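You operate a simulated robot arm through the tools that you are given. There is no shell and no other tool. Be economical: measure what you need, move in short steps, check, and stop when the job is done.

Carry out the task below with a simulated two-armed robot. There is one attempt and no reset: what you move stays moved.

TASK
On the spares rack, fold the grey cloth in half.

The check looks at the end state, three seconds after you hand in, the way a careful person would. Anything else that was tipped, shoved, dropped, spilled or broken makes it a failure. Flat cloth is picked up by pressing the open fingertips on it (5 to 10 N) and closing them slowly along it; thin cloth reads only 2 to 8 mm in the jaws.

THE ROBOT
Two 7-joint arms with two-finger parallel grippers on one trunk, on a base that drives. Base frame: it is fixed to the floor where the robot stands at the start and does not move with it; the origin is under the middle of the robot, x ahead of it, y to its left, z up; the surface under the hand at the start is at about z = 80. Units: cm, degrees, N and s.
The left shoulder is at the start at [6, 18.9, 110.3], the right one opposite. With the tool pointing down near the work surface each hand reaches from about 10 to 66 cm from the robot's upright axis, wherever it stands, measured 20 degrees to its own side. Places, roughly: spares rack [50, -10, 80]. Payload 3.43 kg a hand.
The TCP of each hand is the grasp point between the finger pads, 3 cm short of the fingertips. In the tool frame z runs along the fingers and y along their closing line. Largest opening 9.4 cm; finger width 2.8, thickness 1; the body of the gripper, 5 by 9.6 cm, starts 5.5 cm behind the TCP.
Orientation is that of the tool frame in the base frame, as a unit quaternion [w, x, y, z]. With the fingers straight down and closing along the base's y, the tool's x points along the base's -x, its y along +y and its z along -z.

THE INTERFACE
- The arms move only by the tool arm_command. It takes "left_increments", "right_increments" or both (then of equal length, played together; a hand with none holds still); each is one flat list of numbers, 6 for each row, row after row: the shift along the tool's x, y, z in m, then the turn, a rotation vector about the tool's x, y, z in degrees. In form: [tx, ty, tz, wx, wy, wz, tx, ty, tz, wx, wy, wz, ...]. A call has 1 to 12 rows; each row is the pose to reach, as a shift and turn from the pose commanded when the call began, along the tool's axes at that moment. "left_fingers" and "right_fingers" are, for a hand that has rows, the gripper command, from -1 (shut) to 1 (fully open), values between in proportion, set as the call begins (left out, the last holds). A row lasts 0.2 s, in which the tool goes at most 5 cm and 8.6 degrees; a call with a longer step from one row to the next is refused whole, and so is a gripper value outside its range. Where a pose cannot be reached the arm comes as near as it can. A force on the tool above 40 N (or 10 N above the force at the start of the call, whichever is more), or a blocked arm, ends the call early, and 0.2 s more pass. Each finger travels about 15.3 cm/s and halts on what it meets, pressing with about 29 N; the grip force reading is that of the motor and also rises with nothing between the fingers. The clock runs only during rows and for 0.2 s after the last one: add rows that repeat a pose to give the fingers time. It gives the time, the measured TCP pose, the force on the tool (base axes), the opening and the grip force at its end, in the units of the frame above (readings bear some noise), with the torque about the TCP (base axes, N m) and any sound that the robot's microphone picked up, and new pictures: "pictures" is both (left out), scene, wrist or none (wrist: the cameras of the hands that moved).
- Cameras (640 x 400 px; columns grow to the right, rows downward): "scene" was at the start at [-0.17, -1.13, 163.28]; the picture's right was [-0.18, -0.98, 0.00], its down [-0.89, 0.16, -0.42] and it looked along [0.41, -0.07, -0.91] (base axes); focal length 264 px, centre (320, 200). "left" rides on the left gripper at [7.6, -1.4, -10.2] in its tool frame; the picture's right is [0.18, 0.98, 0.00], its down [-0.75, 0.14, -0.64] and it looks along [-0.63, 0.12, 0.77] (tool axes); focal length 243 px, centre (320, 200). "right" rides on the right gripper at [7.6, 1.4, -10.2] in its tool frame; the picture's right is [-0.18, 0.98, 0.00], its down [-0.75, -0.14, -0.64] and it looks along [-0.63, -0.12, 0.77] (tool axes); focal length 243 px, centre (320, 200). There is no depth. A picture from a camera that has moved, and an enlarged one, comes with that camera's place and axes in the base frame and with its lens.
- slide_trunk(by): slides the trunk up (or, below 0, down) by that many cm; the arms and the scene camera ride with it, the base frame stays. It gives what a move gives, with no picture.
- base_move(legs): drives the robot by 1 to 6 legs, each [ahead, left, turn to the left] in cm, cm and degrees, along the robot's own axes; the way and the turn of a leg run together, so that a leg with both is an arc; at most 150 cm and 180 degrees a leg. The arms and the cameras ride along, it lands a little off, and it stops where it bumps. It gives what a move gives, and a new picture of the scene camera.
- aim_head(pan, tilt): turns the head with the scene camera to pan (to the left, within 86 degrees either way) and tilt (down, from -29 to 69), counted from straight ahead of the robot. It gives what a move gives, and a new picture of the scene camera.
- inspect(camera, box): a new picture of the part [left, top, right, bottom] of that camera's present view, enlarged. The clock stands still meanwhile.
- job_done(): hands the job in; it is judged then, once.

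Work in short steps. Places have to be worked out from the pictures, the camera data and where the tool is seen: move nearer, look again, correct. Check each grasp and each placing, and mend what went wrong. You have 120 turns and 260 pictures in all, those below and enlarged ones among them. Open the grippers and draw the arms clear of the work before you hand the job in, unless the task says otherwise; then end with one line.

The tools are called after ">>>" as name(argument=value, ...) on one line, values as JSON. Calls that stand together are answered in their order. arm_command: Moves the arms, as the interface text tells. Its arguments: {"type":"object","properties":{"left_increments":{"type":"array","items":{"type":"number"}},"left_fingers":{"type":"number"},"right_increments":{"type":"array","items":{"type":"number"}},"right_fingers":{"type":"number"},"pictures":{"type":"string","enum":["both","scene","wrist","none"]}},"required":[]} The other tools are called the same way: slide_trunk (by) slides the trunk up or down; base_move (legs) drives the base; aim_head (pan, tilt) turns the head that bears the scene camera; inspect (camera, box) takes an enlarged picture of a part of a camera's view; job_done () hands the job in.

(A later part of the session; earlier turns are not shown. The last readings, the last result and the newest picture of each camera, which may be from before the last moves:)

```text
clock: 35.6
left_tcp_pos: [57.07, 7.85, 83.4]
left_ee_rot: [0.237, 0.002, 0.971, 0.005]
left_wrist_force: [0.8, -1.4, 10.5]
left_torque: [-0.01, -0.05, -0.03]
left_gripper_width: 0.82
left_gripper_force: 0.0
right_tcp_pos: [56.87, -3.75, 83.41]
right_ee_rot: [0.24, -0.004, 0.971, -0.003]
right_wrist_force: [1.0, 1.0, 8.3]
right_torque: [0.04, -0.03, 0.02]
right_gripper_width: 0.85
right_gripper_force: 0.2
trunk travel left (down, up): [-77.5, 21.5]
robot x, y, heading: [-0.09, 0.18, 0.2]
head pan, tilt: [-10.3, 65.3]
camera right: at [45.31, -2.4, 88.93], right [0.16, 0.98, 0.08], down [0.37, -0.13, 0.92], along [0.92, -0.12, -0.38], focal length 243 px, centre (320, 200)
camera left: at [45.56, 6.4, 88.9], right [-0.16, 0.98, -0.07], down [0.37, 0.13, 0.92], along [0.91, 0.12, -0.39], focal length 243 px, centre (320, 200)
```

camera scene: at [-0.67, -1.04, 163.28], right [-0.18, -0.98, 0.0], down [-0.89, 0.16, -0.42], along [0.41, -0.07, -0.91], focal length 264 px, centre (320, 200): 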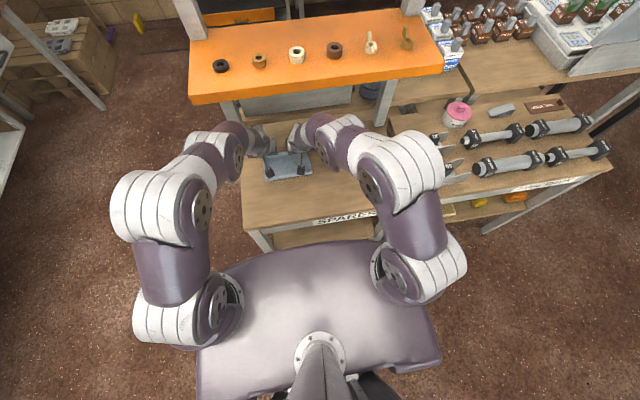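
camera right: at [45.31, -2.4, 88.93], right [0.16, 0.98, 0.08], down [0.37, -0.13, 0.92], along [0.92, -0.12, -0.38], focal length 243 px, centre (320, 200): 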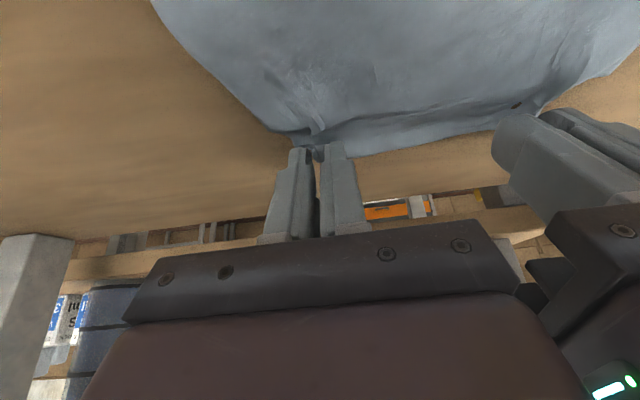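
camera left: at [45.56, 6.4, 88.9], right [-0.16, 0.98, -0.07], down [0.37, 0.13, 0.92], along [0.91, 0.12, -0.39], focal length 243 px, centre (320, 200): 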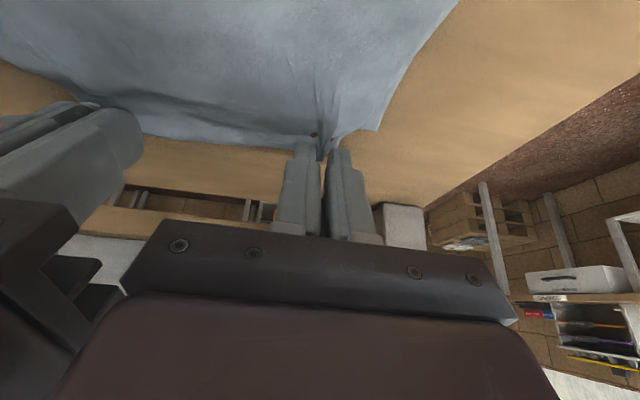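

A ridge is forming between the pads in both hands. I close fully and lift 1.5 cm.

>>> arm_command(left_increments=[0, 0, 0, 0, 0, 0, 0, 0, 0, 0, 0, 0], right_increments=[0, 0, 0, 0, 0, 0, 0, 0, 0, 0, 0, 0], left_fingers=-1, right_fingers=-1, pictures="none")

>>> arm_command(left_increments=[-0.0035, 0, -0.0065, 0, 0, 0, -0.007, 0, -0.013, 0, 0, 0, -0.007, 0, -0.013, 0, 0, 0], right_increments=[-0.0035, 0, -0.0065, 0, 0, 0, -0.007, 0, -0.013, 0, 0, 0, -0.007, 0, -0.013, 0, 0, 0], pictures="wrist")

```text
clock: 36.2
left_tcp_pos: [57.22, 7.97, 83.39]
left_ee_rot: [0.238, 0.002, 0.971, 0.006]
left_wrist_force: [1.0, -8.3, 8.6]
left_torque: [-0.26, -0.03, -0.05]
left_gripper_width: 0.18
left_gripper_force: 29.1
right_tcp_pos: [56.84, -3.73, 83.44]
right_ee_rot: [0.241, -0.003, 0.97, -0.002]
right_wrist_force: [-0.6, 9.3, 9.2]
right_torque: [0.35, 0.04, 0.01]
right_gripper_width: 0.26
right_gripper_force: 29.0
trunk travel left (down, up): [-77.5, 21.5]
robot x, y, heading: [-0.44, 0.05, 0.4]
head pan, tilt: [-10.3, 65.3]
```

```text
clock: 37.0
left_tcp_pos: [57.12, 7.86, 84.65]
left_ee_rot: [0.236, 0.002, 0.972, 0.006]
left_wrist_force: [-0.2, -11.0, -0.3]
left_torque: [-0.33, 0.02, -0.04]
left_gripper_width: 0.18
left_gripper_force: 29.5
right_tcp_pos: [56.9, -3.66, 84.72]
right_ee_rot: [0.24, -0.004, 0.971, -0.002]
right_wrist_force: [1.1, 10.0, 0.0]
right_torque: [0.33, -0.01, 0.04]
right_gripper_width: 0.21
right_gripper_force: 28.8
trunk travel left (down, up): [-77.5, 21.5]
robot x, y, heading: [-0.64, 0.79, 0.3]
head pan, tilt: [-10.3, 65.3]
camera right: at [45.46, -2.4, 90.22], right [0.16, 0.98, 0.08], down [0.37, -0.13, 0.92], along [0.92, -0.12, -0.39], focal length 243 px, centre (320, 200)
camera left: at [45.7, 6.41, 90.28], right [-0.16, 0.98, -0.07], down [0.38, 0.13, 0.92], along [0.91, 0.12, -0.39], focal length 243 px, centre (320, 200)
```

right: 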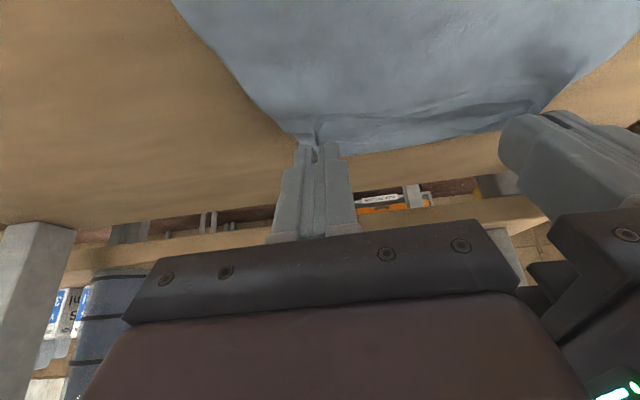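
left: 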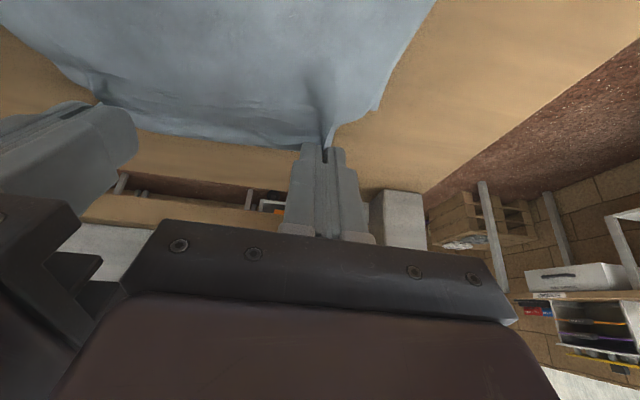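

Both hands hold the hem, but it is pulled taut between them (10 N sideways), so I ease them 4 mm toward each other. I also lift the layer up and back over the crease.

>>> arm_command(left_increments=[0.0043, -0.004, -0.0135, 0, 0, 0, 0.0085, -0.004, -0.027, 0, 0, 0, 0.0149, -0.004, -0.0472, 0, 0, 0, 0.0213, -0.004, -0.0675, 0, 0, 0, 0.0322, -0.004, -0.0845, 0, 0, 0, 0.0431, -0.004, -0.1014, 0, 0, 0, 0.0563, -0.004, -0.1139, 0, 0, 0, 0.0695, -0.004, -0.1264, 0, 0, 0, 0.0695, -0.004, -0.1264, 0, 0, 0], right_increments=[0.0043, 0.004, -0.0135, 0, 0, 0, 0.0085, 0.004, -0.027, 0, 0, 0, 0.0149, 0.004, -0.0472, 0, 0, 0, 0.0213, 0.004, -0.0675, 0, 0, 0, 0.0322, 0.004, -0.0845, 0, 0, 0, 0.0431, 0.004, -0.1014, 0, 0, 0, 0.0563, 0.004, -0.1139, 0, 0, 0, 0.0695, 0.004, -0.1264, 0, 0, 0, 0.0695, 0.004, -0.1264, 0, 0, 0])

>>> inspect(camera="scene", box=[230, 130, 350, 205])

```text
clock: 39.0
left_tcp_pos: [45.43, 7.42, 92.75]
left_ee_rot: [0.236, 0.002, 0.972, 0.006]
left_wrist_force: [0.1, 0.4, 0.1]
left_torque: [0.02, 0.05, 0.01]
left_gripper_width: 0.2
left_gripper_force: 28.7
right_tcp_pos: [44.88, -3.41, 92.66]
right_ee_rot: [0.239, -0.003, 0.971, -0.002]
right_wrist_force: [0.0, 0.1, -0.9]
right_torque: [-0.02, 0.03, 0.0]
right_gripper_width: 0.17
right_gripper_force: 29.5
trunk travel left (down, up): [-77.5, 21.5]
robot x, y, heading: [-0.68, -0.02, 0.1]
head pan, tilt: [-10.3, 65.3]
camera scene: at [-0.42, -1.04, 163.28], right [-0.18, -0.98, 0.0], down [-0.89, 0.16, -0.42], along [0.41, -0.07, -0.91], focal length 264 px, centre (320, 200)
camera right: at [33.39, -2.04, 98.29], right [0.16, 0.98, 0.08], down [0.37, -0.13, 0.92], along [0.92, -0.12, -0.39], focal length 243 px, centre (320, 200)
camera left: at [33.81, 5.86, 98.22], right [-0.16, 0.98, -0.07], down [0.38, 0.13, 0.92], along [0.91, 0.12, -0.39], focal length 243 px, centre (320, 200)
```

scene: 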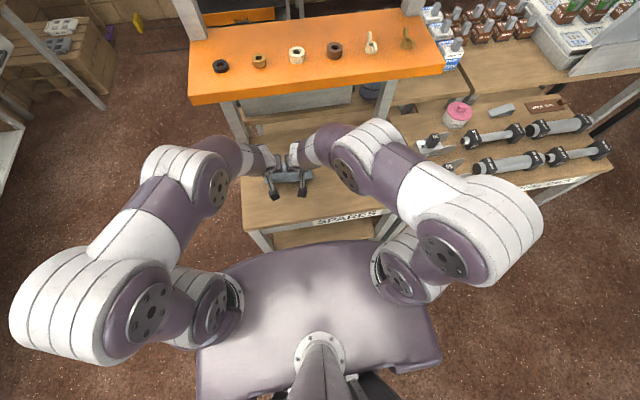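
right: 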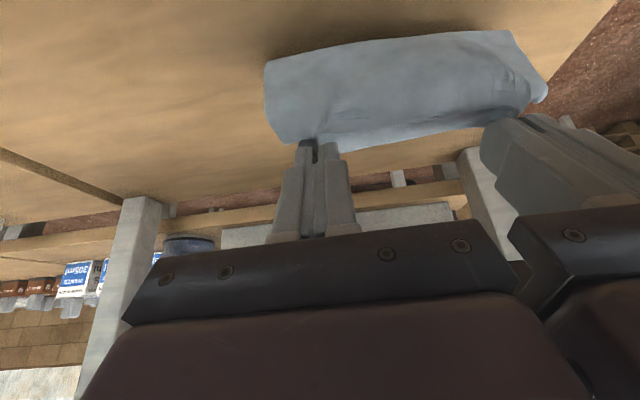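
left: 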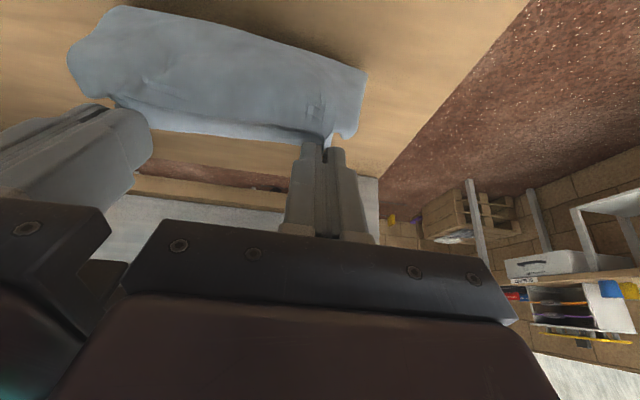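

```text
5.33 times, centred on (290, 168) of scene
camera zoom: at [-0.42, -1.04, 163.28], right [-0.18, -0.98, 0.0], down [-0.89, 0.16, -0.42], along [0.41, -0.07, -0.91], focal length 1408 px, centre (480, 373)
```

zoom: 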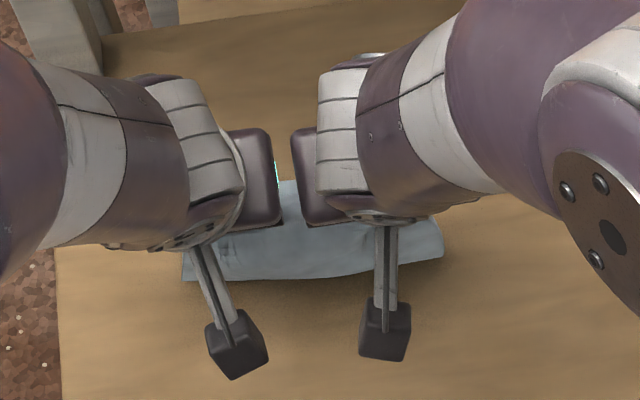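

The layer is lifted cleanly. I swing it back toward the robot to unroll the old crease to x≈44. Then I arc it forward and down so the hem lands on the bottom edge (x≈55.6 left, 55 right).

>>> arm_command(left_increments=[0.0294, 0, 0.0067, 0, 0, 0, 0.0588, 0, 0.0133, 0, 0, 0, 0.0702, 0, 0.0243, 0, 0, 0, 0.0565, 0, 0.0089, 0, 0, 0, 0.022, 0, 0.0077, 0, 0, 0, -0.0095, 0, 0.023, 0, 0, 0, -0.0305, 0, 0.0475, 0, 0, 0, -0.0407, 0, 0.0821, 0, 0, 0, -0.044, 0, 0.0973, 0, 0, 0, -0.0375, 0, 0.112, 0, 0, 0, -0.0375, 0, 0.112, 0, 0, 0], right_increments=[0.0294, 0, 0.0067, 0, 0, 0, 0.0588, 0, 0.0133, 0, 0, 0, 0.0702, 0, 0.0243, 0, 0, 0, 0.0565, 0, 0.0089, 0, 0, 0, 0.022, 0, 0.0077, 0, 0, 0, -0.0095, 0, 0.023, 0, 0, 0, -0.0305, 0, 0.0475, 0, 0, 0, -0.0407, 0, 0.0821, 0, 0, 0, -0.044, 0, 0.0973, 0, 0, 0, -0.0375, 0, 0.112, 0, 0, 0, -0.0375, 0, 0.112, 0, 0, 0])

>>> inspect(camera="scene", box=[248, 145, 328, 195])

```text
clock: 41.4
left_tcp_pos: [53.72, 7.52, 84.54]
left_ee_rot: [0.236, 0.002, 0.972, 0.006]
left_wrist_force: [0.5, 0.0, 1.1]
left_torque: [0.01, -0.01, -0.02]
left_gripper_width: 0.2
left_gripper_force: 29.0
right_tcp_pos: [53.54, -3.51, 84.58]
right_ee_rot: [0.239, -0.004, 0.971, -0.002]
right_wrist_force: [0.8, 0.8, 0.6]
right_torque: [0.01, 0.01, 0.03]
right_gripper_width: 0.17
right_gripper_force: 29.2
trunk travel left (down, up): [-77.5, 21.5]
robot x, y, heading: [-0.37, 0.08, 0.2]
head pan, tilt: [-10.3, 65.3]
camera scene: at [-0.51, -1.04, 163.28], right [-0.18, -0.98, 0.0], down [-0.89, 0.16, -0.42], along [0.41, -0.07, -0.91], focal length 264 px, centre (320, 200)
camera right: at [41.96, -2.08, 90.14], right [0.16, 0.98, 0.08], down [0.37, -0.13, 0.92], along [0.92, -0.12, -0.38], focal length 243 px, centre (320, 200)
camera left: at [42.13, 5.92, 90.05], right [-0.16, 0.98, -0.07], down [0.37, 0.13, 0.92], along [0.91, 0.12, -0.39], focal length 243 px, centre (320, 200)
```

scene: 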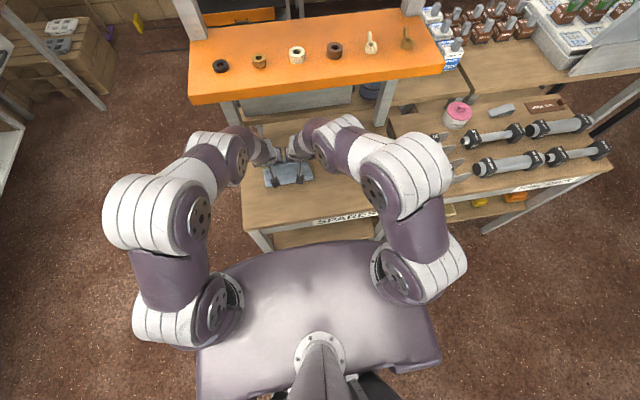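
right: 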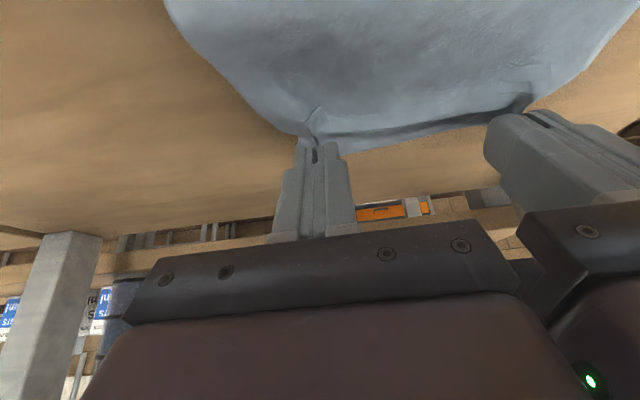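
left: 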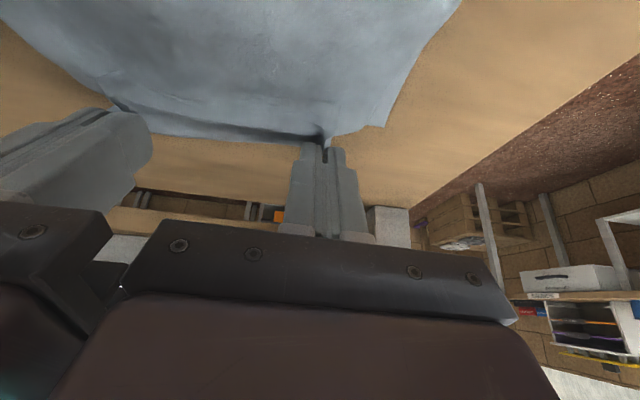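

```text
8.00 times, centred on (288, 170) of scene
camera zoom: at [-0.51, -1.04, 163.28], right [-0.18, -0.98, 0.0], down [-0.89, 0.16, -0.42], along [0.41, -0.07, -0.91], focal length 2112 px, centre (576, 440)
```

zoom: 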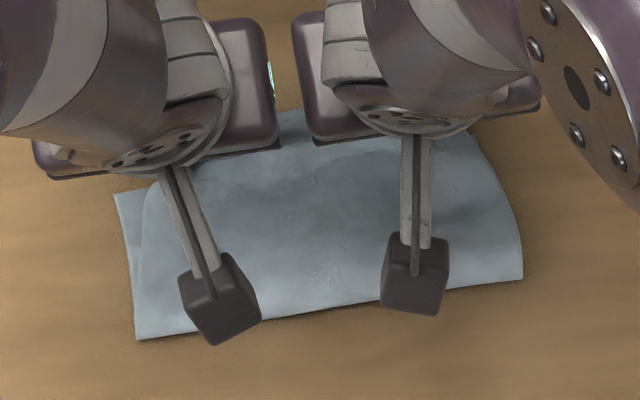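

The cloth was dragged about 2.4 cm toward the robot: the bottom corner is now at x≈53.1 and the crease at 45.4. To match, I move the held hem back 2.2 cm as I lower it.

>>> arm_command(left_increments=[0.005, 0, -0.007, 0, 0, 0, 0.012, 0, -0.009, 0, 0, 0, 0.019, 0, -0.007, 0, 0, 0, 0.0237, 0, -0.002, 0, 0, 0, 0.0237, 0, -0.002, 0, 0, 0], right_increments=[0.005, 0, -0.007, 0, 0, 0, 0.012, 0, -0.009, 0, 0, 0, 0.019, 0, -0.007, 0, 0, 0, 0.0237, 0, -0.002, 0, 0, 0, 0.0237, 0, -0.002, 0, 0, 0], pictures="wrist")

>>> inspect(camera="scene", box=[248, 145, 328, 195])

```text
clock: 42.6
left_tcp_pos: [51.46, 7.58, 83.7]
left_ee_rot: [0.237, 0.002, 0.971, 0.007]
left_wrist_force: [-0.2, -0.3, 0.0]
left_torque: [0.0, -0.01, 0.04]
left_gripper_width: 0.2
left_gripper_force: 29.1
right_tcp_pos: [51.27, -3.43, 83.61]
right_ee_rot: [0.239, -0.004, 0.971, -0.002]
right_wrist_force: [0.7, -0.6, 8.0]
right_torque: [-0.02, -0.06, 0.01]
right_gripper_width: 0.21
right_gripper_force: 29.2
trunk travel left (down, up): [-77.5, 21.5]
robot x, y, heading: [-0.37, -0.36, 0.1]
head pan, tilt: [-10.3, 65.3]
camera right: at [39.74, -2.09, 89.18], right [0.16, 0.98, 0.08], down [0.37, -0.13, 0.92], along [0.92, -0.12, -0.38], focal length 243 px, centre (320, 200)
camera left: at [39.88, 5.99, 89.23], right [-0.16, 0.98, -0.07], down [0.37, 0.13, 0.92], along [0.91, 0.12, -0.39], focal length 243 px, centre (320, 200)
```

right: 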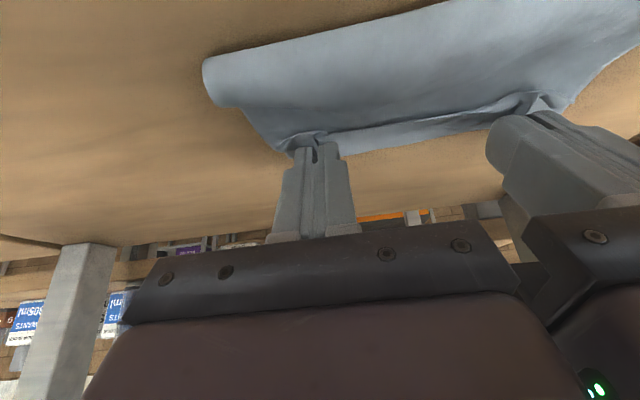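
left: 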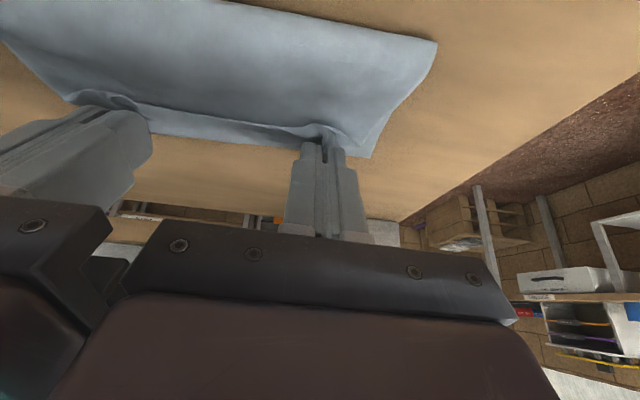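

```text
8.00 times, centred on (288, 170) of scene
camera zoom: at [-0.61, -1.06, 163.3], right [-0.18, -0.98, 0.0], down [-0.89, 0.16, -0.42], along [0.41, -0.07, -0.91], focal length 2112 px, centre (576, 440)
```

zoom: 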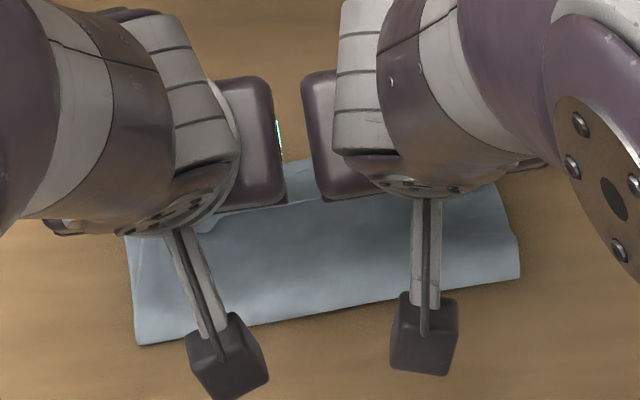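

>>> inspect(camera="left", box=[80, 20, 400, 220])

>>> inspect(camera="right", box=[190, 30, 510, 230])

```text
2.00 times, centred on (240, 120) of left
camera zoom: at [39.88, 5.99, 89.23], right [-0.16, 0.98, -0.07], down [0.37, 0.13, 0.92], along [0.91, 0.12, -0.39], focal length 485 px, centre (480, 360)
```

zoom: 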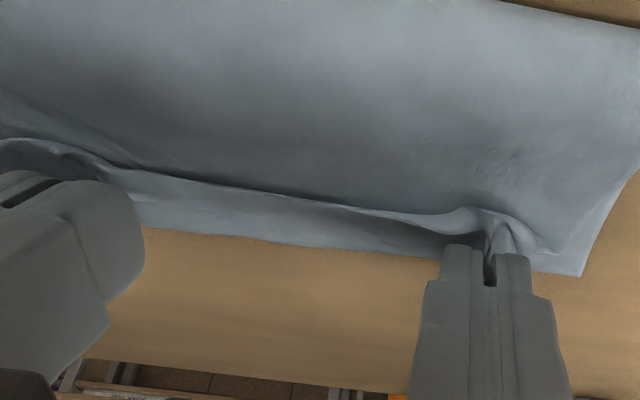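

```text
2.00 times, centred on (350, 130) of right
camera zoom: at [39.74, -2.09, 89.18], right [0.16, 0.98, 0.08], down [0.37, -0.13, 0.92], along [0.92, -0.12, -0.38], focal length 485 px, centre (260, 340)
```

zoom: 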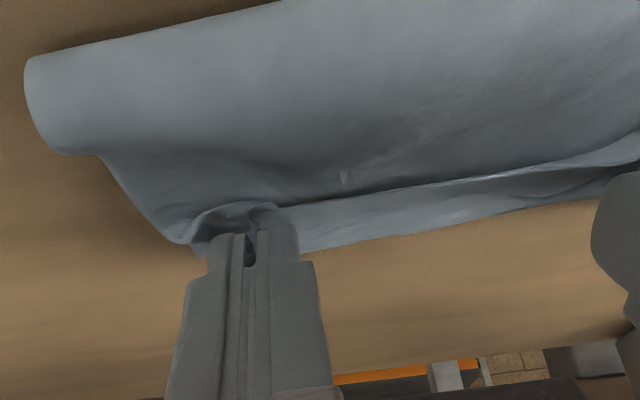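

The hem is now about 1 cm short of the bottom edge, with the slack rolled at the crease. I move it forward 1 cm, then release.

>>> arm_command(left_increments=[-0.005, 0, 0.0005, 0, 0, 0, -0.0098, 0, 0.0028, 0, 0, 0, -0.0098, 0, 0.0028, 0, 0, 0], right_increments=[-0.005, 0, 0, 0, 0, 0, -0.0098, 0, 0.0023, 0, 0, 0, -0.0098, 0, 0.0023, 0, 0, 0], pictures="none")

>>> arm_command(left_increments=[0, 0, 0, 0, 0, 0, 0, 0, 0, 0, 0, 0], right_increments=[0, 0, 0, 0, 0, 0, 0, 0, 0, 0, 0, 0], left_fingers=-0.7, right_fingers=-0.7, pictures="none")

>>> arm_command(left_increments=[0, 0, -0.01, 0, 0, 0, 0, 0, -0.025, 0, 0, 0, 0, 0, -0.045, 0, 0, 0, 0.01, 0.01, -0.07, 0, 0, 0, 0.03, 0.02, -0.1, 0, 0, 0, 0.05, 0.04, -0.13, 0, 0, 0, 0.05, 0.04, -0.13, 0, 0, 0], right_increments=[0, 0, -0.01, 0, 0, 0, 0, 0, -0.025, 0, 0, 0, 0, 0, -0.045, 0, 0, 0, 0.01, -0.01, -0.07, 0, 0, 0, 0.03, -0.02, -0.1, 0, 0, 0, 0.05, -0.04, -0.13, 0, 0, 0, 0.05, -0.04, -0.13, 0, 0, 0], pictures="wrist")

>>> inspect(camera="scene", box=[248, 145, 328, 195])

```text
clock: 43.4
left_tcp_pos: [52.43, 7.46, 83.86]
left_ee_rot: [0.235, 0.002, 0.972, 0.006]
left_wrist_force: [-0.2, -1.3, 0.0]
left_torque: [-0.02, 0.0, 0.01]
left_gripper_width: 0.2
left_gripper_force: 28.9
right_tcp_pos: [52.17, -3.63, 83.87]
right_ee_rot: [0.239, -0.005, 0.971, -0.002]
right_wrist_force: [-0.7, 0.9, -0.5]
right_torque: [0.04, 0.01, -0.01]
right_gripper_width: 0.18
right_gripper_force: 29.2
trunk travel left (down, up): [-77.5, 21.5]
robot x, y, heading: [-0.66, 0.19, 0.3]
head pan, tilt: [-10.3, 65.3]
```

```text
clock: 44.0
left_tcp_pos: [52.47, 7.49, 83.9]
left_ee_rot: [0.236, 0.001, 0.972, 0.007]
left_wrist_force: [0.0, -0.4, 0.9]
left_torque: [-0.04, -0.02, 0.06]
left_gripper_width: 1.41
left_gripper_force: 0.0
right_tcp_pos: [52.25, -3.53, 83.9]
right_ee_rot: [0.239, -0.002, 0.971, -0.003]
right_wrist_force: [0.3, -0.1, 0.5]
right_torque: [0.02, 0.0, -0.02]
right_gripper_width: 1.43
right_gripper_force: 0.0
trunk travel left (down, up): [-77.5, 21.5]
robot x, y, heading: [-0.2, -0.11, 0.1]
head pan, tilt: [-10.3, 65.3]
```

```text
clock: 45.6
left_tcp_pos: [42.18, 11.23, 93.34]
left_ee_rot: [0.235, 0.001, 0.972, 0.006]
left_wrist_force: [0.1, 0.1, 0.4]
left_torque: [0.0, 0.03, -0.02]
left_gripper_width: 1.39
left_gripper_force: 0.0
right_tcp_pos: [41.78, -7.59, 93.07]
right_ee_rot: [0.238, -0.003, 0.971, -0.003]
right_wrist_force: [-0.9, -0.2, -1.1]
right_torque: [-0.01, 0.03, 0.0]
right_gripper_width: 1.41
right_gripper_force: 0.1
trunk travel left (down, up): [-77.5, 21.5]
robot x, y, heading: [-0.4, 0.09, 0.1]
head pan, tilt: [-10.3, 65.3]
camera right: at [30.32, -6.22, 98.51], right [0.16, 0.98, 0.08], down [0.37, -0.13, 0.92], along [0.92, -0.12, -0.39], focal length 243 px, centre (320, 200)
camera left: at [30.61, 9.75, 98.82], right [-0.16, 0.98, -0.07], down [0.38, 0.13, 0.92], along [0.91, 0.12, -0.39], focal length 243 px, centre (320, 200)
```

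right: 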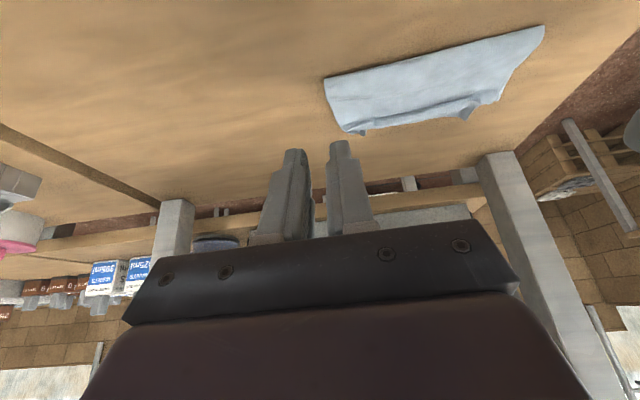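
left: 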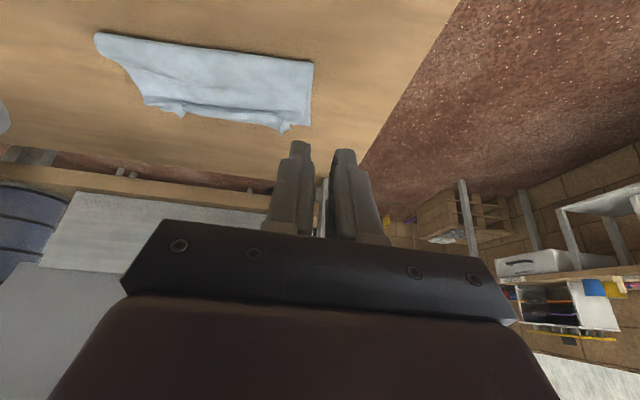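

```text
8.00 times, centred on (288, 170) of scene
camera zoom: at [-0.3, -1.03, 163.28], right [-0.18, -0.98, 0.0], down [-0.89, 0.16, -0.42], along [0.41, -0.07, -0.91], focal length 2112 px, centre (576, 440)
```

zoom: 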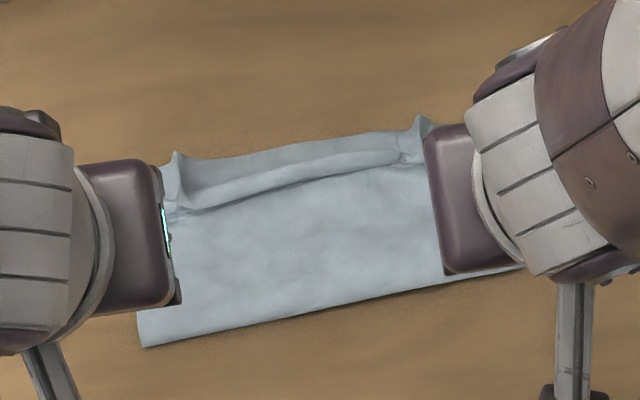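

I move the hands out sideways and back to see the entire cloth.

>>> arm_command(left_increments=[0.02, 0.02, -0.01, 0, 0, 0, 0.04, 0.05, -0.02, 0, 0, 0, 0.06, 0.08, -0.02, 0, 0, 0, 0.06, 0.08, -0.02, 0, 0, 0], right_increments=[0.02, -0.02, -0.01, 0, 0, 0, 0.04, -0.05, -0.02, 0, 0, 0, 0.06, -0.08, -0.02, 0, 0, 0, 0.06, -0.08, -0.02, 0, 0, 0], pictures="none")

>>> inspect(camera="scene", box=[256, 148, 320, 188])

```text
clock: 46.6
left_tcp_pos: [35.43, 16.98, 91.72]
left_ee_rot: [0.232, 0.0, 0.973, 0.012]
left_wrist_force: [0.6, 0.4, 0.6]
left_torque: [-0.02, -0.02, 0.0]
left_gripper_width: 1.41
left_gripper_force: 0.1
left hand out of reach, approached as far as the arm can: row 3
right_tcp_pos: [35.42, -15.73, 91.89]
right_ee_rot: [0.239, -0.003, 0.971, -0.002]
right_wrist_force: [-0.8, -0.2, 0.0]
right_torque: [-0.03, 0.0, -0.05]
right_gripper_width: 1.4
right_gripper_force: 0.0
trunk travel left (down, up): [-77.5, 21.5]
robot x, y, heading: [-0.16, -0.23, 0.5]
head pan, tilt: [-10.3, 65.3]
```

```text
10.00 times, centred on (288, 168) of scene
camera zoom: at [-0.55, -1.01, 163.28], right [-0.18, -0.98, 0.0], down [-0.89, 0.16, -0.42], along [0.41, -0.07, -0.91], focal length 2640 px, centre (640, 520)
```

zoom: 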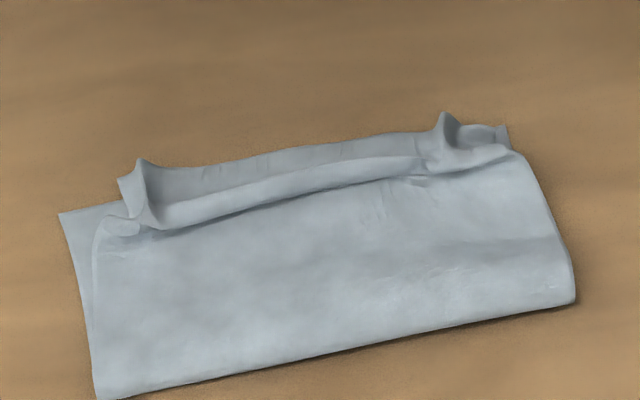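

>>> inspect(camera="left", box=[40, 0, 280, 150])

>>> inspect(camera="right", box=[360, 0, 600, 150])

```text
2.67 times, centred on (160, 75) of left
camera zoom: at [23.86, 15.36, 97.25], right [-0.17, 0.98, -0.06], down [0.38, 0.12, 0.92], along [0.91, 0.13, -0.4], focal length 647 px, centre (747, 533)
```

zoom: 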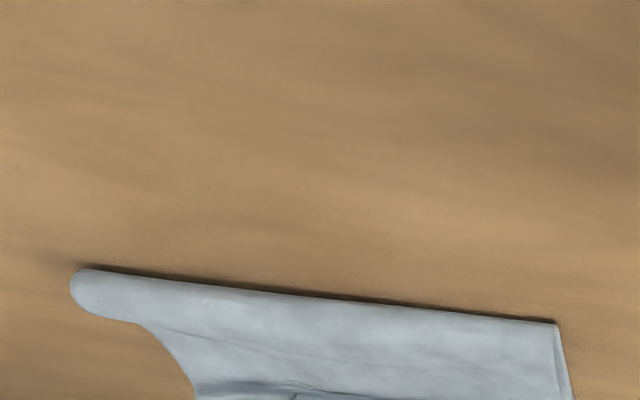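

```text
2.67 times, centred on (480, 75) of right
camera zoom: at [23.79, -14.24, 97.42], right [0.16, 0.98, 0.08], down [0.37, -0.13, 0.92], along [0.92, -0.12, -0.38], focal length 647 px, centre (-107, 533)
```

zoom: 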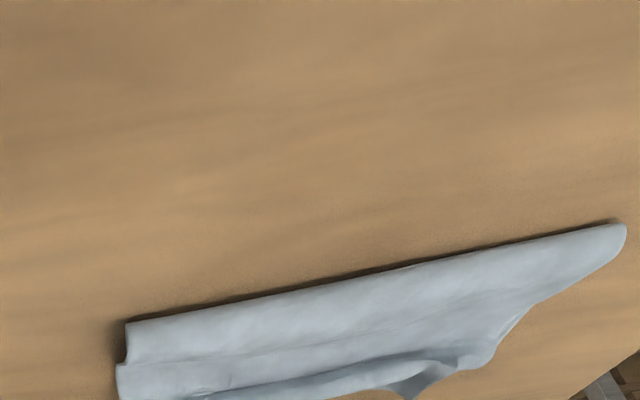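

>>> inspect(camera="left", box=[60, 90, 260, 215])

>>> inspect(camera="right", box=[390, 90, 590, 215])

```text
3.20 times, centred on (160, 152) of left
camera zoom: at [23.86, 15.36, 97.25], right [-0.17, 0.98, -0.06], down [0.38, 0.12, 0.92], along [0.91, 0.13, -0.4], focal length 776 px, centre (832, 352)
```

zoom: 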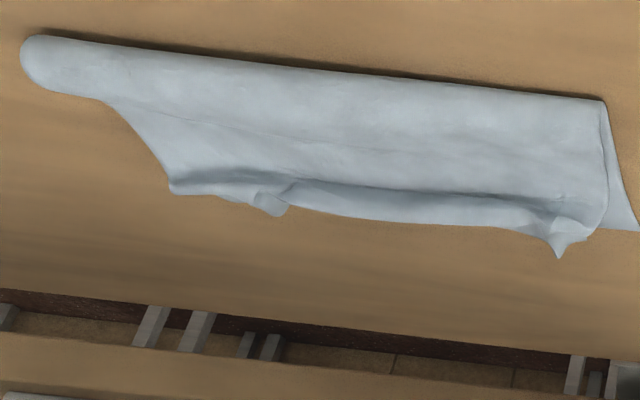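

```text
3.20 times, centred on (490, 152) of right
camera zoom: at [23.79, -14.24, 97.42], right [0.16, 0.98, 0.08], down [0.37, -0.13, 0.92], along [0.92, -0.12, -0.38], focal length 776 px, centre (-224, 352)
```

zoom: 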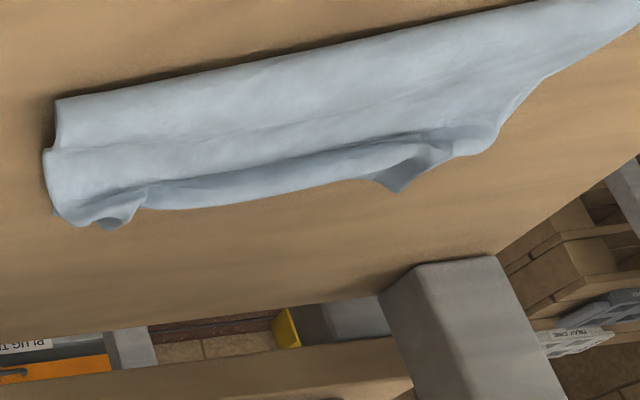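

The hem roughly reaches the bottom edge, but the two pinch puckers stand up and the crease side has a slack roll. I'll press closed fingertips on each pucker and open them to spread it flat, so I first hover over the puckers with less tilt.

>>> arm_command(left_increments=[-0.021, -0.0155, 0.0204, 0, 2.5, 0, -0.042, -0.031, 0.0407, 0, 5, 0, -0.063, -0.0465, 0.0611, 0, 7.5, 0, -0.0844, -0.062, 0.0815, 0, 10, 0, -0.1055, -0.0775, 0.1018, 0, 12.5, 0, -0.1266, -0.093, 0.1222, 0, 15, 0, -0.1266, -0.093, 0.1222, 0, 15, 0], right_increments=[-0.021, 0.0207, 0.0211, 0, 2.5, 0, -0.0418, 0.0413, 0.0423, 0, 5, 0, -0.0627, 0.062, 0.0634, 0, 7.5, 0, -0.0836, 0.0827, 0.0845, 0, 10, 0, -0.1045, 0.1033, 0.1057, 0, 12.5, 0, -0.1254, 0.124, 0.1268, 0, 15, 0, -0.1254, 0.124, 0.1268, 0, 15, 0], left_fingers=-1, right_fingers=-1, pictures="wrist")

```text
clock: 48.2
left_tcp_pos: [52.47, 10.15, 87.19]
left_ee_rot: [0.108, 0.002, 0.994, 0.008]
left_wrist_force: [-0.8, -0.4, 1.3]
left_torque: [0.06, -0.01, -0.01]
left_gripper_width: 0.0
left_gripper_force: 28.9
left hand out of reach, approached as far as the arm can: row 6
right_tcp_pos: [52.22, -3.19, 86.65]
right_ee_rot: [0.111, -0.003, 0.994, -0.002]
right_wrist_force: [-0.7, 0.4, 0.0]
right_torque: [0.01, 0.0, 0.0]
right_gripper_width: 0.0
right_gripper_force: 28.3
trunk travel left (down, up): [-77.5, 21.5]
robot x, y, heading: [-0.49, -0.2, 0.2]
head pan, tilt: [-10.3, 65.3]
camera right: at [42.45, -1.71, 95.02], right [0.17, 0.98, 0.04], down [0.59, -0.13, 0.79], along [0.79, -0.12, -0.61], focal length 243 px, centre (320, 200)
camera left: at [42.67, 8.54, 95.55], right [-0.18, 0.98, -0.03], down [0.6, 0.13, 0.79], along [0.78, 0.13, -0.61], focal length 243 px, centre (320, 200)
```

right: 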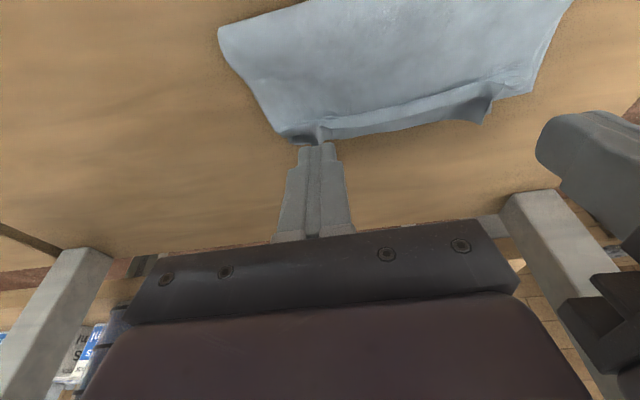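
left: 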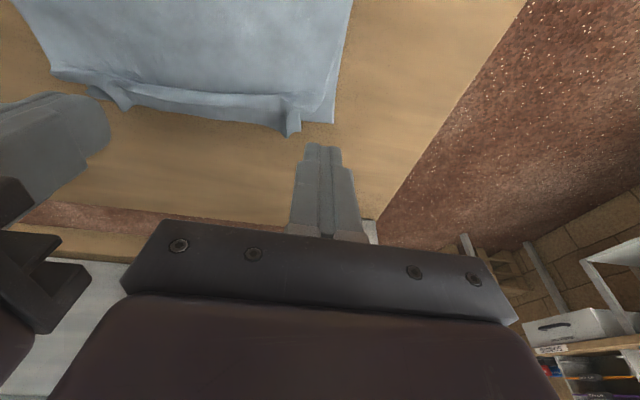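

The left is 2 cm off sideways. I correct it to y≈8.0 over its pucker and lower both hands near contact.

>>> arm_command(left_increments=[0, -0.01, 0, 0, 0, 0, 0, -0.021, 0, 0, 0, 0, 0.003, -0.021, 0.0137, 0, 0, 0, 0.006, -0.021, 0.0273, 0, 0, 0, 0.006, -0.021, 0.0273, 0, 0, 0], right_increments=[0, 0, 0, 0, 0, 0, 0, 0, 0, 0, 0, 0, 0.003, 0, 0.0132, 0, 0, 0, 0.0058, 0, 0.0264, 0, 0, 0, 0.0058, 0, 0.0264, 0, 0, 0], pictures="wrist")

```text
clock: 49.4
left_tcp_pos: [52.82, 8.04, 84.52]
left_ee_rot: [0.108, 0.001, 0.994, 0.006]
left_wrist_force: [-0.1, -0.7, 0.0]
left_torque: [0.01, -0.01, 0.0]
left_gripper_width: 0.0
left_gripper_force: 28.9
right_tcp_pos: [52.45, -3.08, 83.8]
right_ee_rot: [0.111, -0.003, 0.994, -0.004]
right_wrist_force: [-0.3, -0.5, 0.2]
right_torque: [-0.01, 0.0, -0.02]
right_gripper_width: 0.0
right_gripper_force: 28.7
trunk travel left (down, up): [-77.5, 21.5]
robot x, y, heading: [-0.63, 0.36, 0.4]
head pan, tilt: [-10.3, 65.3]
camera right: at [42.79, -1.73, 92.16], right [0.17, 0.98, 0.03], down [0.59, -0.13, 0.79], along [0.78, -0.12, -0.61], focal length 243 px, centre (320, 200)
camera left: at [43.08, 6.54, 92.75], right [-0.18, 0.98, -0.03], down [0.6, 0.13, 0.79], along [0.78, 0.13, -0.61], focal length 243 px, centre (320, 200)
```

right: 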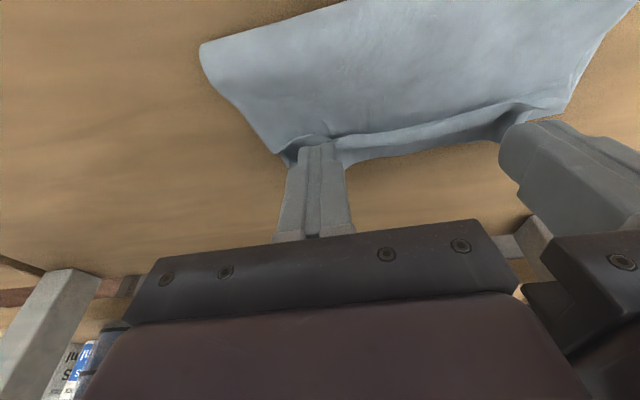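
left: 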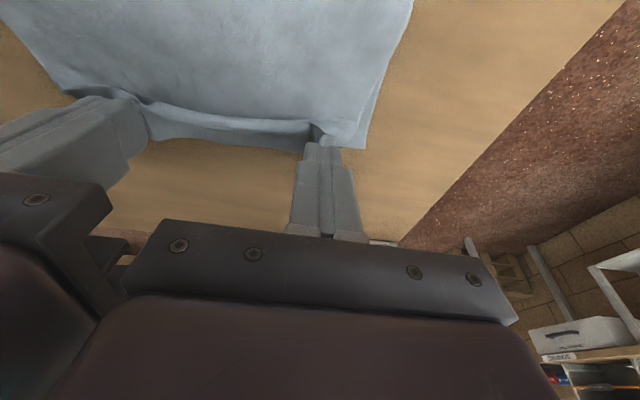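

Both sit over the puckers. I lower until each presses lightly: left 8 mm, right 2 mm.

>>> arm_command(left_increments=[0.0008, 0, 0.004, 0, 0, 0, 0.0016, 0, 0.0075, 0, 0, 0, 0.0016, 0, 0.0075, 0, 0, 0], right_increments=[0.0002, 0, 0.001, 0, 0, 0, 0.0005, 0, 0.002, 0, 0, 0, 0.0005, 0, 0.002, 0, 0, 0], pictures="none")

```text
clock: 50.2
left_tcp_pos: [52.8, 8.18, 83.6]
left_ee_rot: [0.108, 0.001, 0.994, 0.007]
left_wrist_force: [-0.7, 0.0, 0.5]
left_torque: [-0.01, 0.02, 0.01]
left_gripper_width: 0.0
left_gripper_force: 28.7
right_tcp_pos: [52.46, -3.05, 83.64]
right_ee_rot: [0.111, -0.003, 0.994, -0.003]
right_wrist_force: [0.5, 0.1, 0.2]
right_torque: [-0.03, 0.0, 0.02]
right_gripper_width: 0.0
right_gripper_force: 28.1
trunk travel left (down, up): [-77.5, 21.5]
robot x, y, heading: [-0.87, 0.25, 0.2]
head pan, tilt: [-10.3, 65.3]
```

>>> arm_command(left_increments=[0.0003, 0, 0.0013, 0, 0, 0, 0.0005, 0, 0.0022, 0, 0, 0, 0.0005, 0, 0.0022, 0, 0, 0], right_increments=[0.0003, 0, 0.0013, 0, 0, 0, 0.0005, 0, 0.0022, 0, 0, 0, 0.0005, 0, 0.0022, 0, 0, 0], pictures="none")

```text
clock: 51.0
left_tcp_pos: [52.74, 8.16, 83.45]
left_ee_rot: [0.108, 0.002, 0.994, 0.006]
left_wrist_force: [-1.0, -0.8, 2.9]
left_torque: [0.01, 0.05, 0.0]
left_gripper_width: 0.03
left_gripper_force: 29.0
right_tcp_pos: [52.52, -3.05, 83.48]
right_ee_rot: [0.111, -0.003, 0.994, -0.003]
right_wrist_force: [0.1, -0.7, 1.8]
right_torque: [0.0, -0.02, -0.02]
right_gripper_width: 0.01
right_gripper_force: 28.8
trunk travel left (down, up): [-77.5, 21.5]
robot x, y, heading: [0.08, 0.13, 0.3]
head pan, tilt: [-10.3, 65.3]
```

Light contact of 2–3 N; I press a fraction more and open the fingers to spread the puckers.

>>> arm_command(left_increments=[0.0001, 0, 0.0003, 0, 0, 0, 0.0001, 0, 0.0003, 0, 0, 0], right_increments=[0.0001, 0, 0.0004, 0, 0, 0, 0.0001, 0, 0.0004, 0, 0, 0], left_fingers=-0.7, right_fingers=-0.7, pictures="none")

>>> arm_command(left_increments=[0, 0, 0, 0, 0, 0, 0, 0, 0, 0, 0, 0], right_increments=[0, 0, 0, 0, 0, 0, 0, 0, 0, 0, 0, 0], left_fingers=-0.35, right_fingers=-0.35, pictures="wrist")

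```text
clock: 51.6
left_tcp_pos: [52.64, 8.12, 83.37]
left_ee_rot: [0.108, 0.001, 0.994, 0.007]
left_wrist_force: [0.4, -0.2, 3.8]
left_torque: [-0.02, 0.02, 0.02]
left_gripper_width: 1.33
left_gripper_force: 0.1
right_tcp_pos: [52.47, -3.08, 83.49]
right_ee_rot: [0.111, -0.003, 0.994, -0.004]
right_wrist_force: [0.4, 1.2, 3.2]
right_torque: [0.0, 0.05, 0.0]
right_gripper_width: 1.33
right_gripper_force: 0.1
trunk travel left (down, up): [-77.5, 21.5]
robot x, y, heading: [-0.44, -0.09, 0.2]
head pan, tilt: [-10.3, 65.3]
```

```text
clock: 52.2
left_tcp_pos: [52.68, 8.12, 83.52]
left_ee_rot: [0.108, 0.001, 0.994, 0.007]
left_wrist_force: [0.4, 1.1, 5.2]
left_torque: [-0.03, 0.0, 0.01]
left_gripper_width: 3.02
left_gripper_force: 0.2
right_tcp_pos: [52.55, -3.09, 83.52]
right_ee_rot: [0.111, -0.003, 0.994, -0.003]
right_wrist_force: [0.7, 1.0, 3.7]
right_torque: [-0.02, 0.06, 0.01]
right_gripper_width: 2.96
right_gripper_force: 0.0
trunk travel left (down, up): [-77.5, 21.5]
robot x, y, heading: [-0.27, 0.19, 0.4]
head pan, tilt: [-10.3, 65.3]
camera right: at [42.78, -1.64, 91.8], right [0.17, 0.98, 0.03], down [0.59, -0.13, 0.79], along [0.79, -0.12, -0.61], focal length 243 px, centre (320, 200)
camera left: at [43.0, 6.59, 91.69], right [-0.18, 0.98, -0.03], down [0.6, 0.13, 0.79], along [0.78, 0.13, -0.61], focal length 243 px, centre (320, 200)
```

right: 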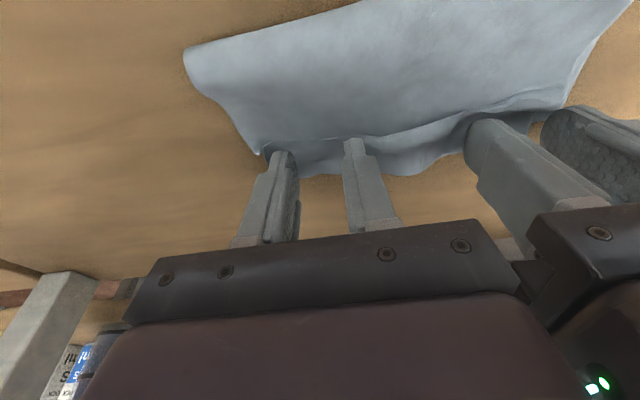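
left: 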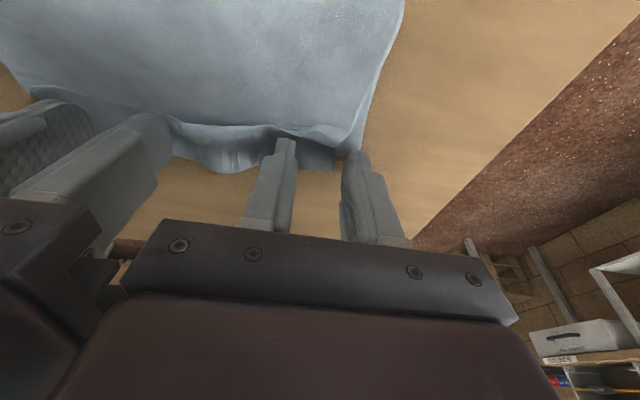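

The puckers have opened. I lift off and retreat for a clear look.

>>> arm_command(left_increments=[0, 0, -0.015, 0, 0, 0, 0, 0, -0.03, 0, 0, 0, 0.03, 0.01, -0.045, 0, -2, 0, 0.06, 0.02, -0.06, 0, -4, 0, 0.09, 0.03, -0.07, 0, -6, 0, 0.12, 0.04, -0.08, 0, -8, 0, 0.15, 0.05, -0.09, 0, -10, 0, 0.15, 0.05, -0.09, 0, -10, 0], right_increments=[0, 0, -0.015, 0, 0, 0, 0, 0, -0.03, 0, 0, 0, 0.03, -0.02, -0.045, 0, -2, 0, 0.06, -0.04, -0.06, 0, -4, 0, 0.09, -0.06, -0.07, 0, -6, 0, 0.12, -0.08, -0.08, 0, -8, 0, 0.15, -0.1, -0.09, 0, -10, 0, 0.15, -0.1, -0.09, 0, -10, 0], pictures="none")

>>> inspect(camera="scene", box=[256, 148, 320, 188])

>>> inspect(camera="left", box=[60, 0, 380, 200])

>>> inspect(camera="right", box=[280, 0, 600, 200])

```text
clock: 54.0
left_tcp_pos: [36.15, 13.0, 88.87]
left_ee_rot: [0.193, 0.001, 0.981, 0.007]
left_wrist_force: [0.2, 0.5, 0.2]
left_torque: [0.01, -0.01, -0.01]
left_gripper_width: 3.07
left_gripper_force: 0.1
left hand out of reach, approached as far as the arm can: row 6, 7
right_tcp_pos: [35.93, -13.05, 89.07]
right_ee_rot: [0.197, -0.004, 0.98, -0.002]
right_wrist_force: [-0.5, 0.1, -0.3]
right_torque: [-0.01, -0.02, 0.01]
right_gripper_width: 3.08
right_gripper_force: 0.0
trunk travel left (down, up): [-77.5, 21.5]
robot x, y, heading: [-0.27, 0.17, 0.3]
head pan, tilt: [-10.3, 65.3]
```

```text
10.00 times, centred on (288, 168) of scene
camera zoom: at [-0.53, -0.99, 163.28], right [-0.18, -0.98, 0.0], down [-0.89, 0.16, -0.42], along [0.41, -0.07, -0.91], focal length 2640 px, centre (640, 520)
```

zoom: 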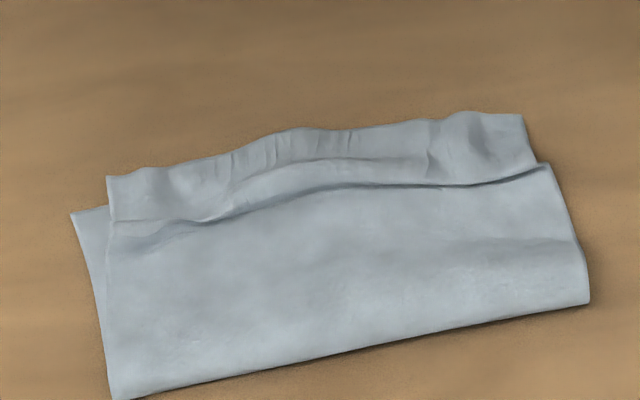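

```text
2.00 times, centred on (220, 100) of left
camera zoom: at [25.19, 11.5, 95.36], right [-0.17, 0.98, -0.06], down [0.45, 0.13, 0.88], along [0.88, 0.12, -0.47], focal length 485 px, centre (520, 400)
```

zoom: 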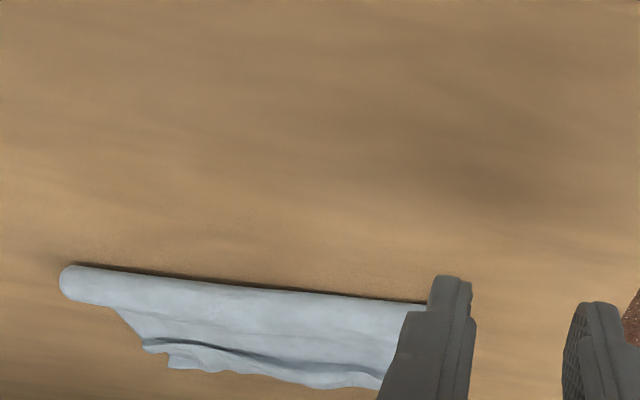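

```text
2.00 times, centred on (440, 100) of right
camera zoom: at [24.88, -11.74, 95.57], right [0.16, 0.98, 0.06], down [0.45, -0.13, 0.88], along [0.88, -0.12, -0.46], focal length 485 px, centre (80, 400)
```

zoom: 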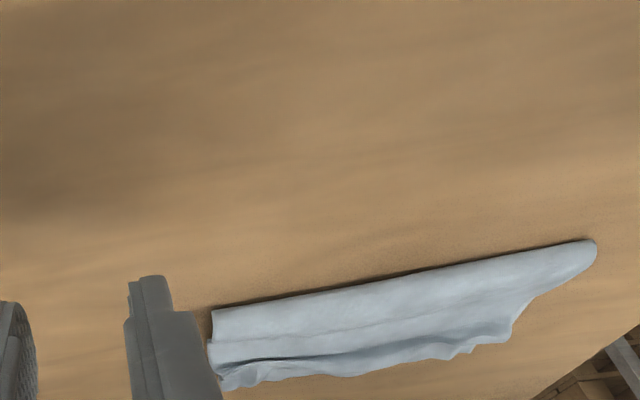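

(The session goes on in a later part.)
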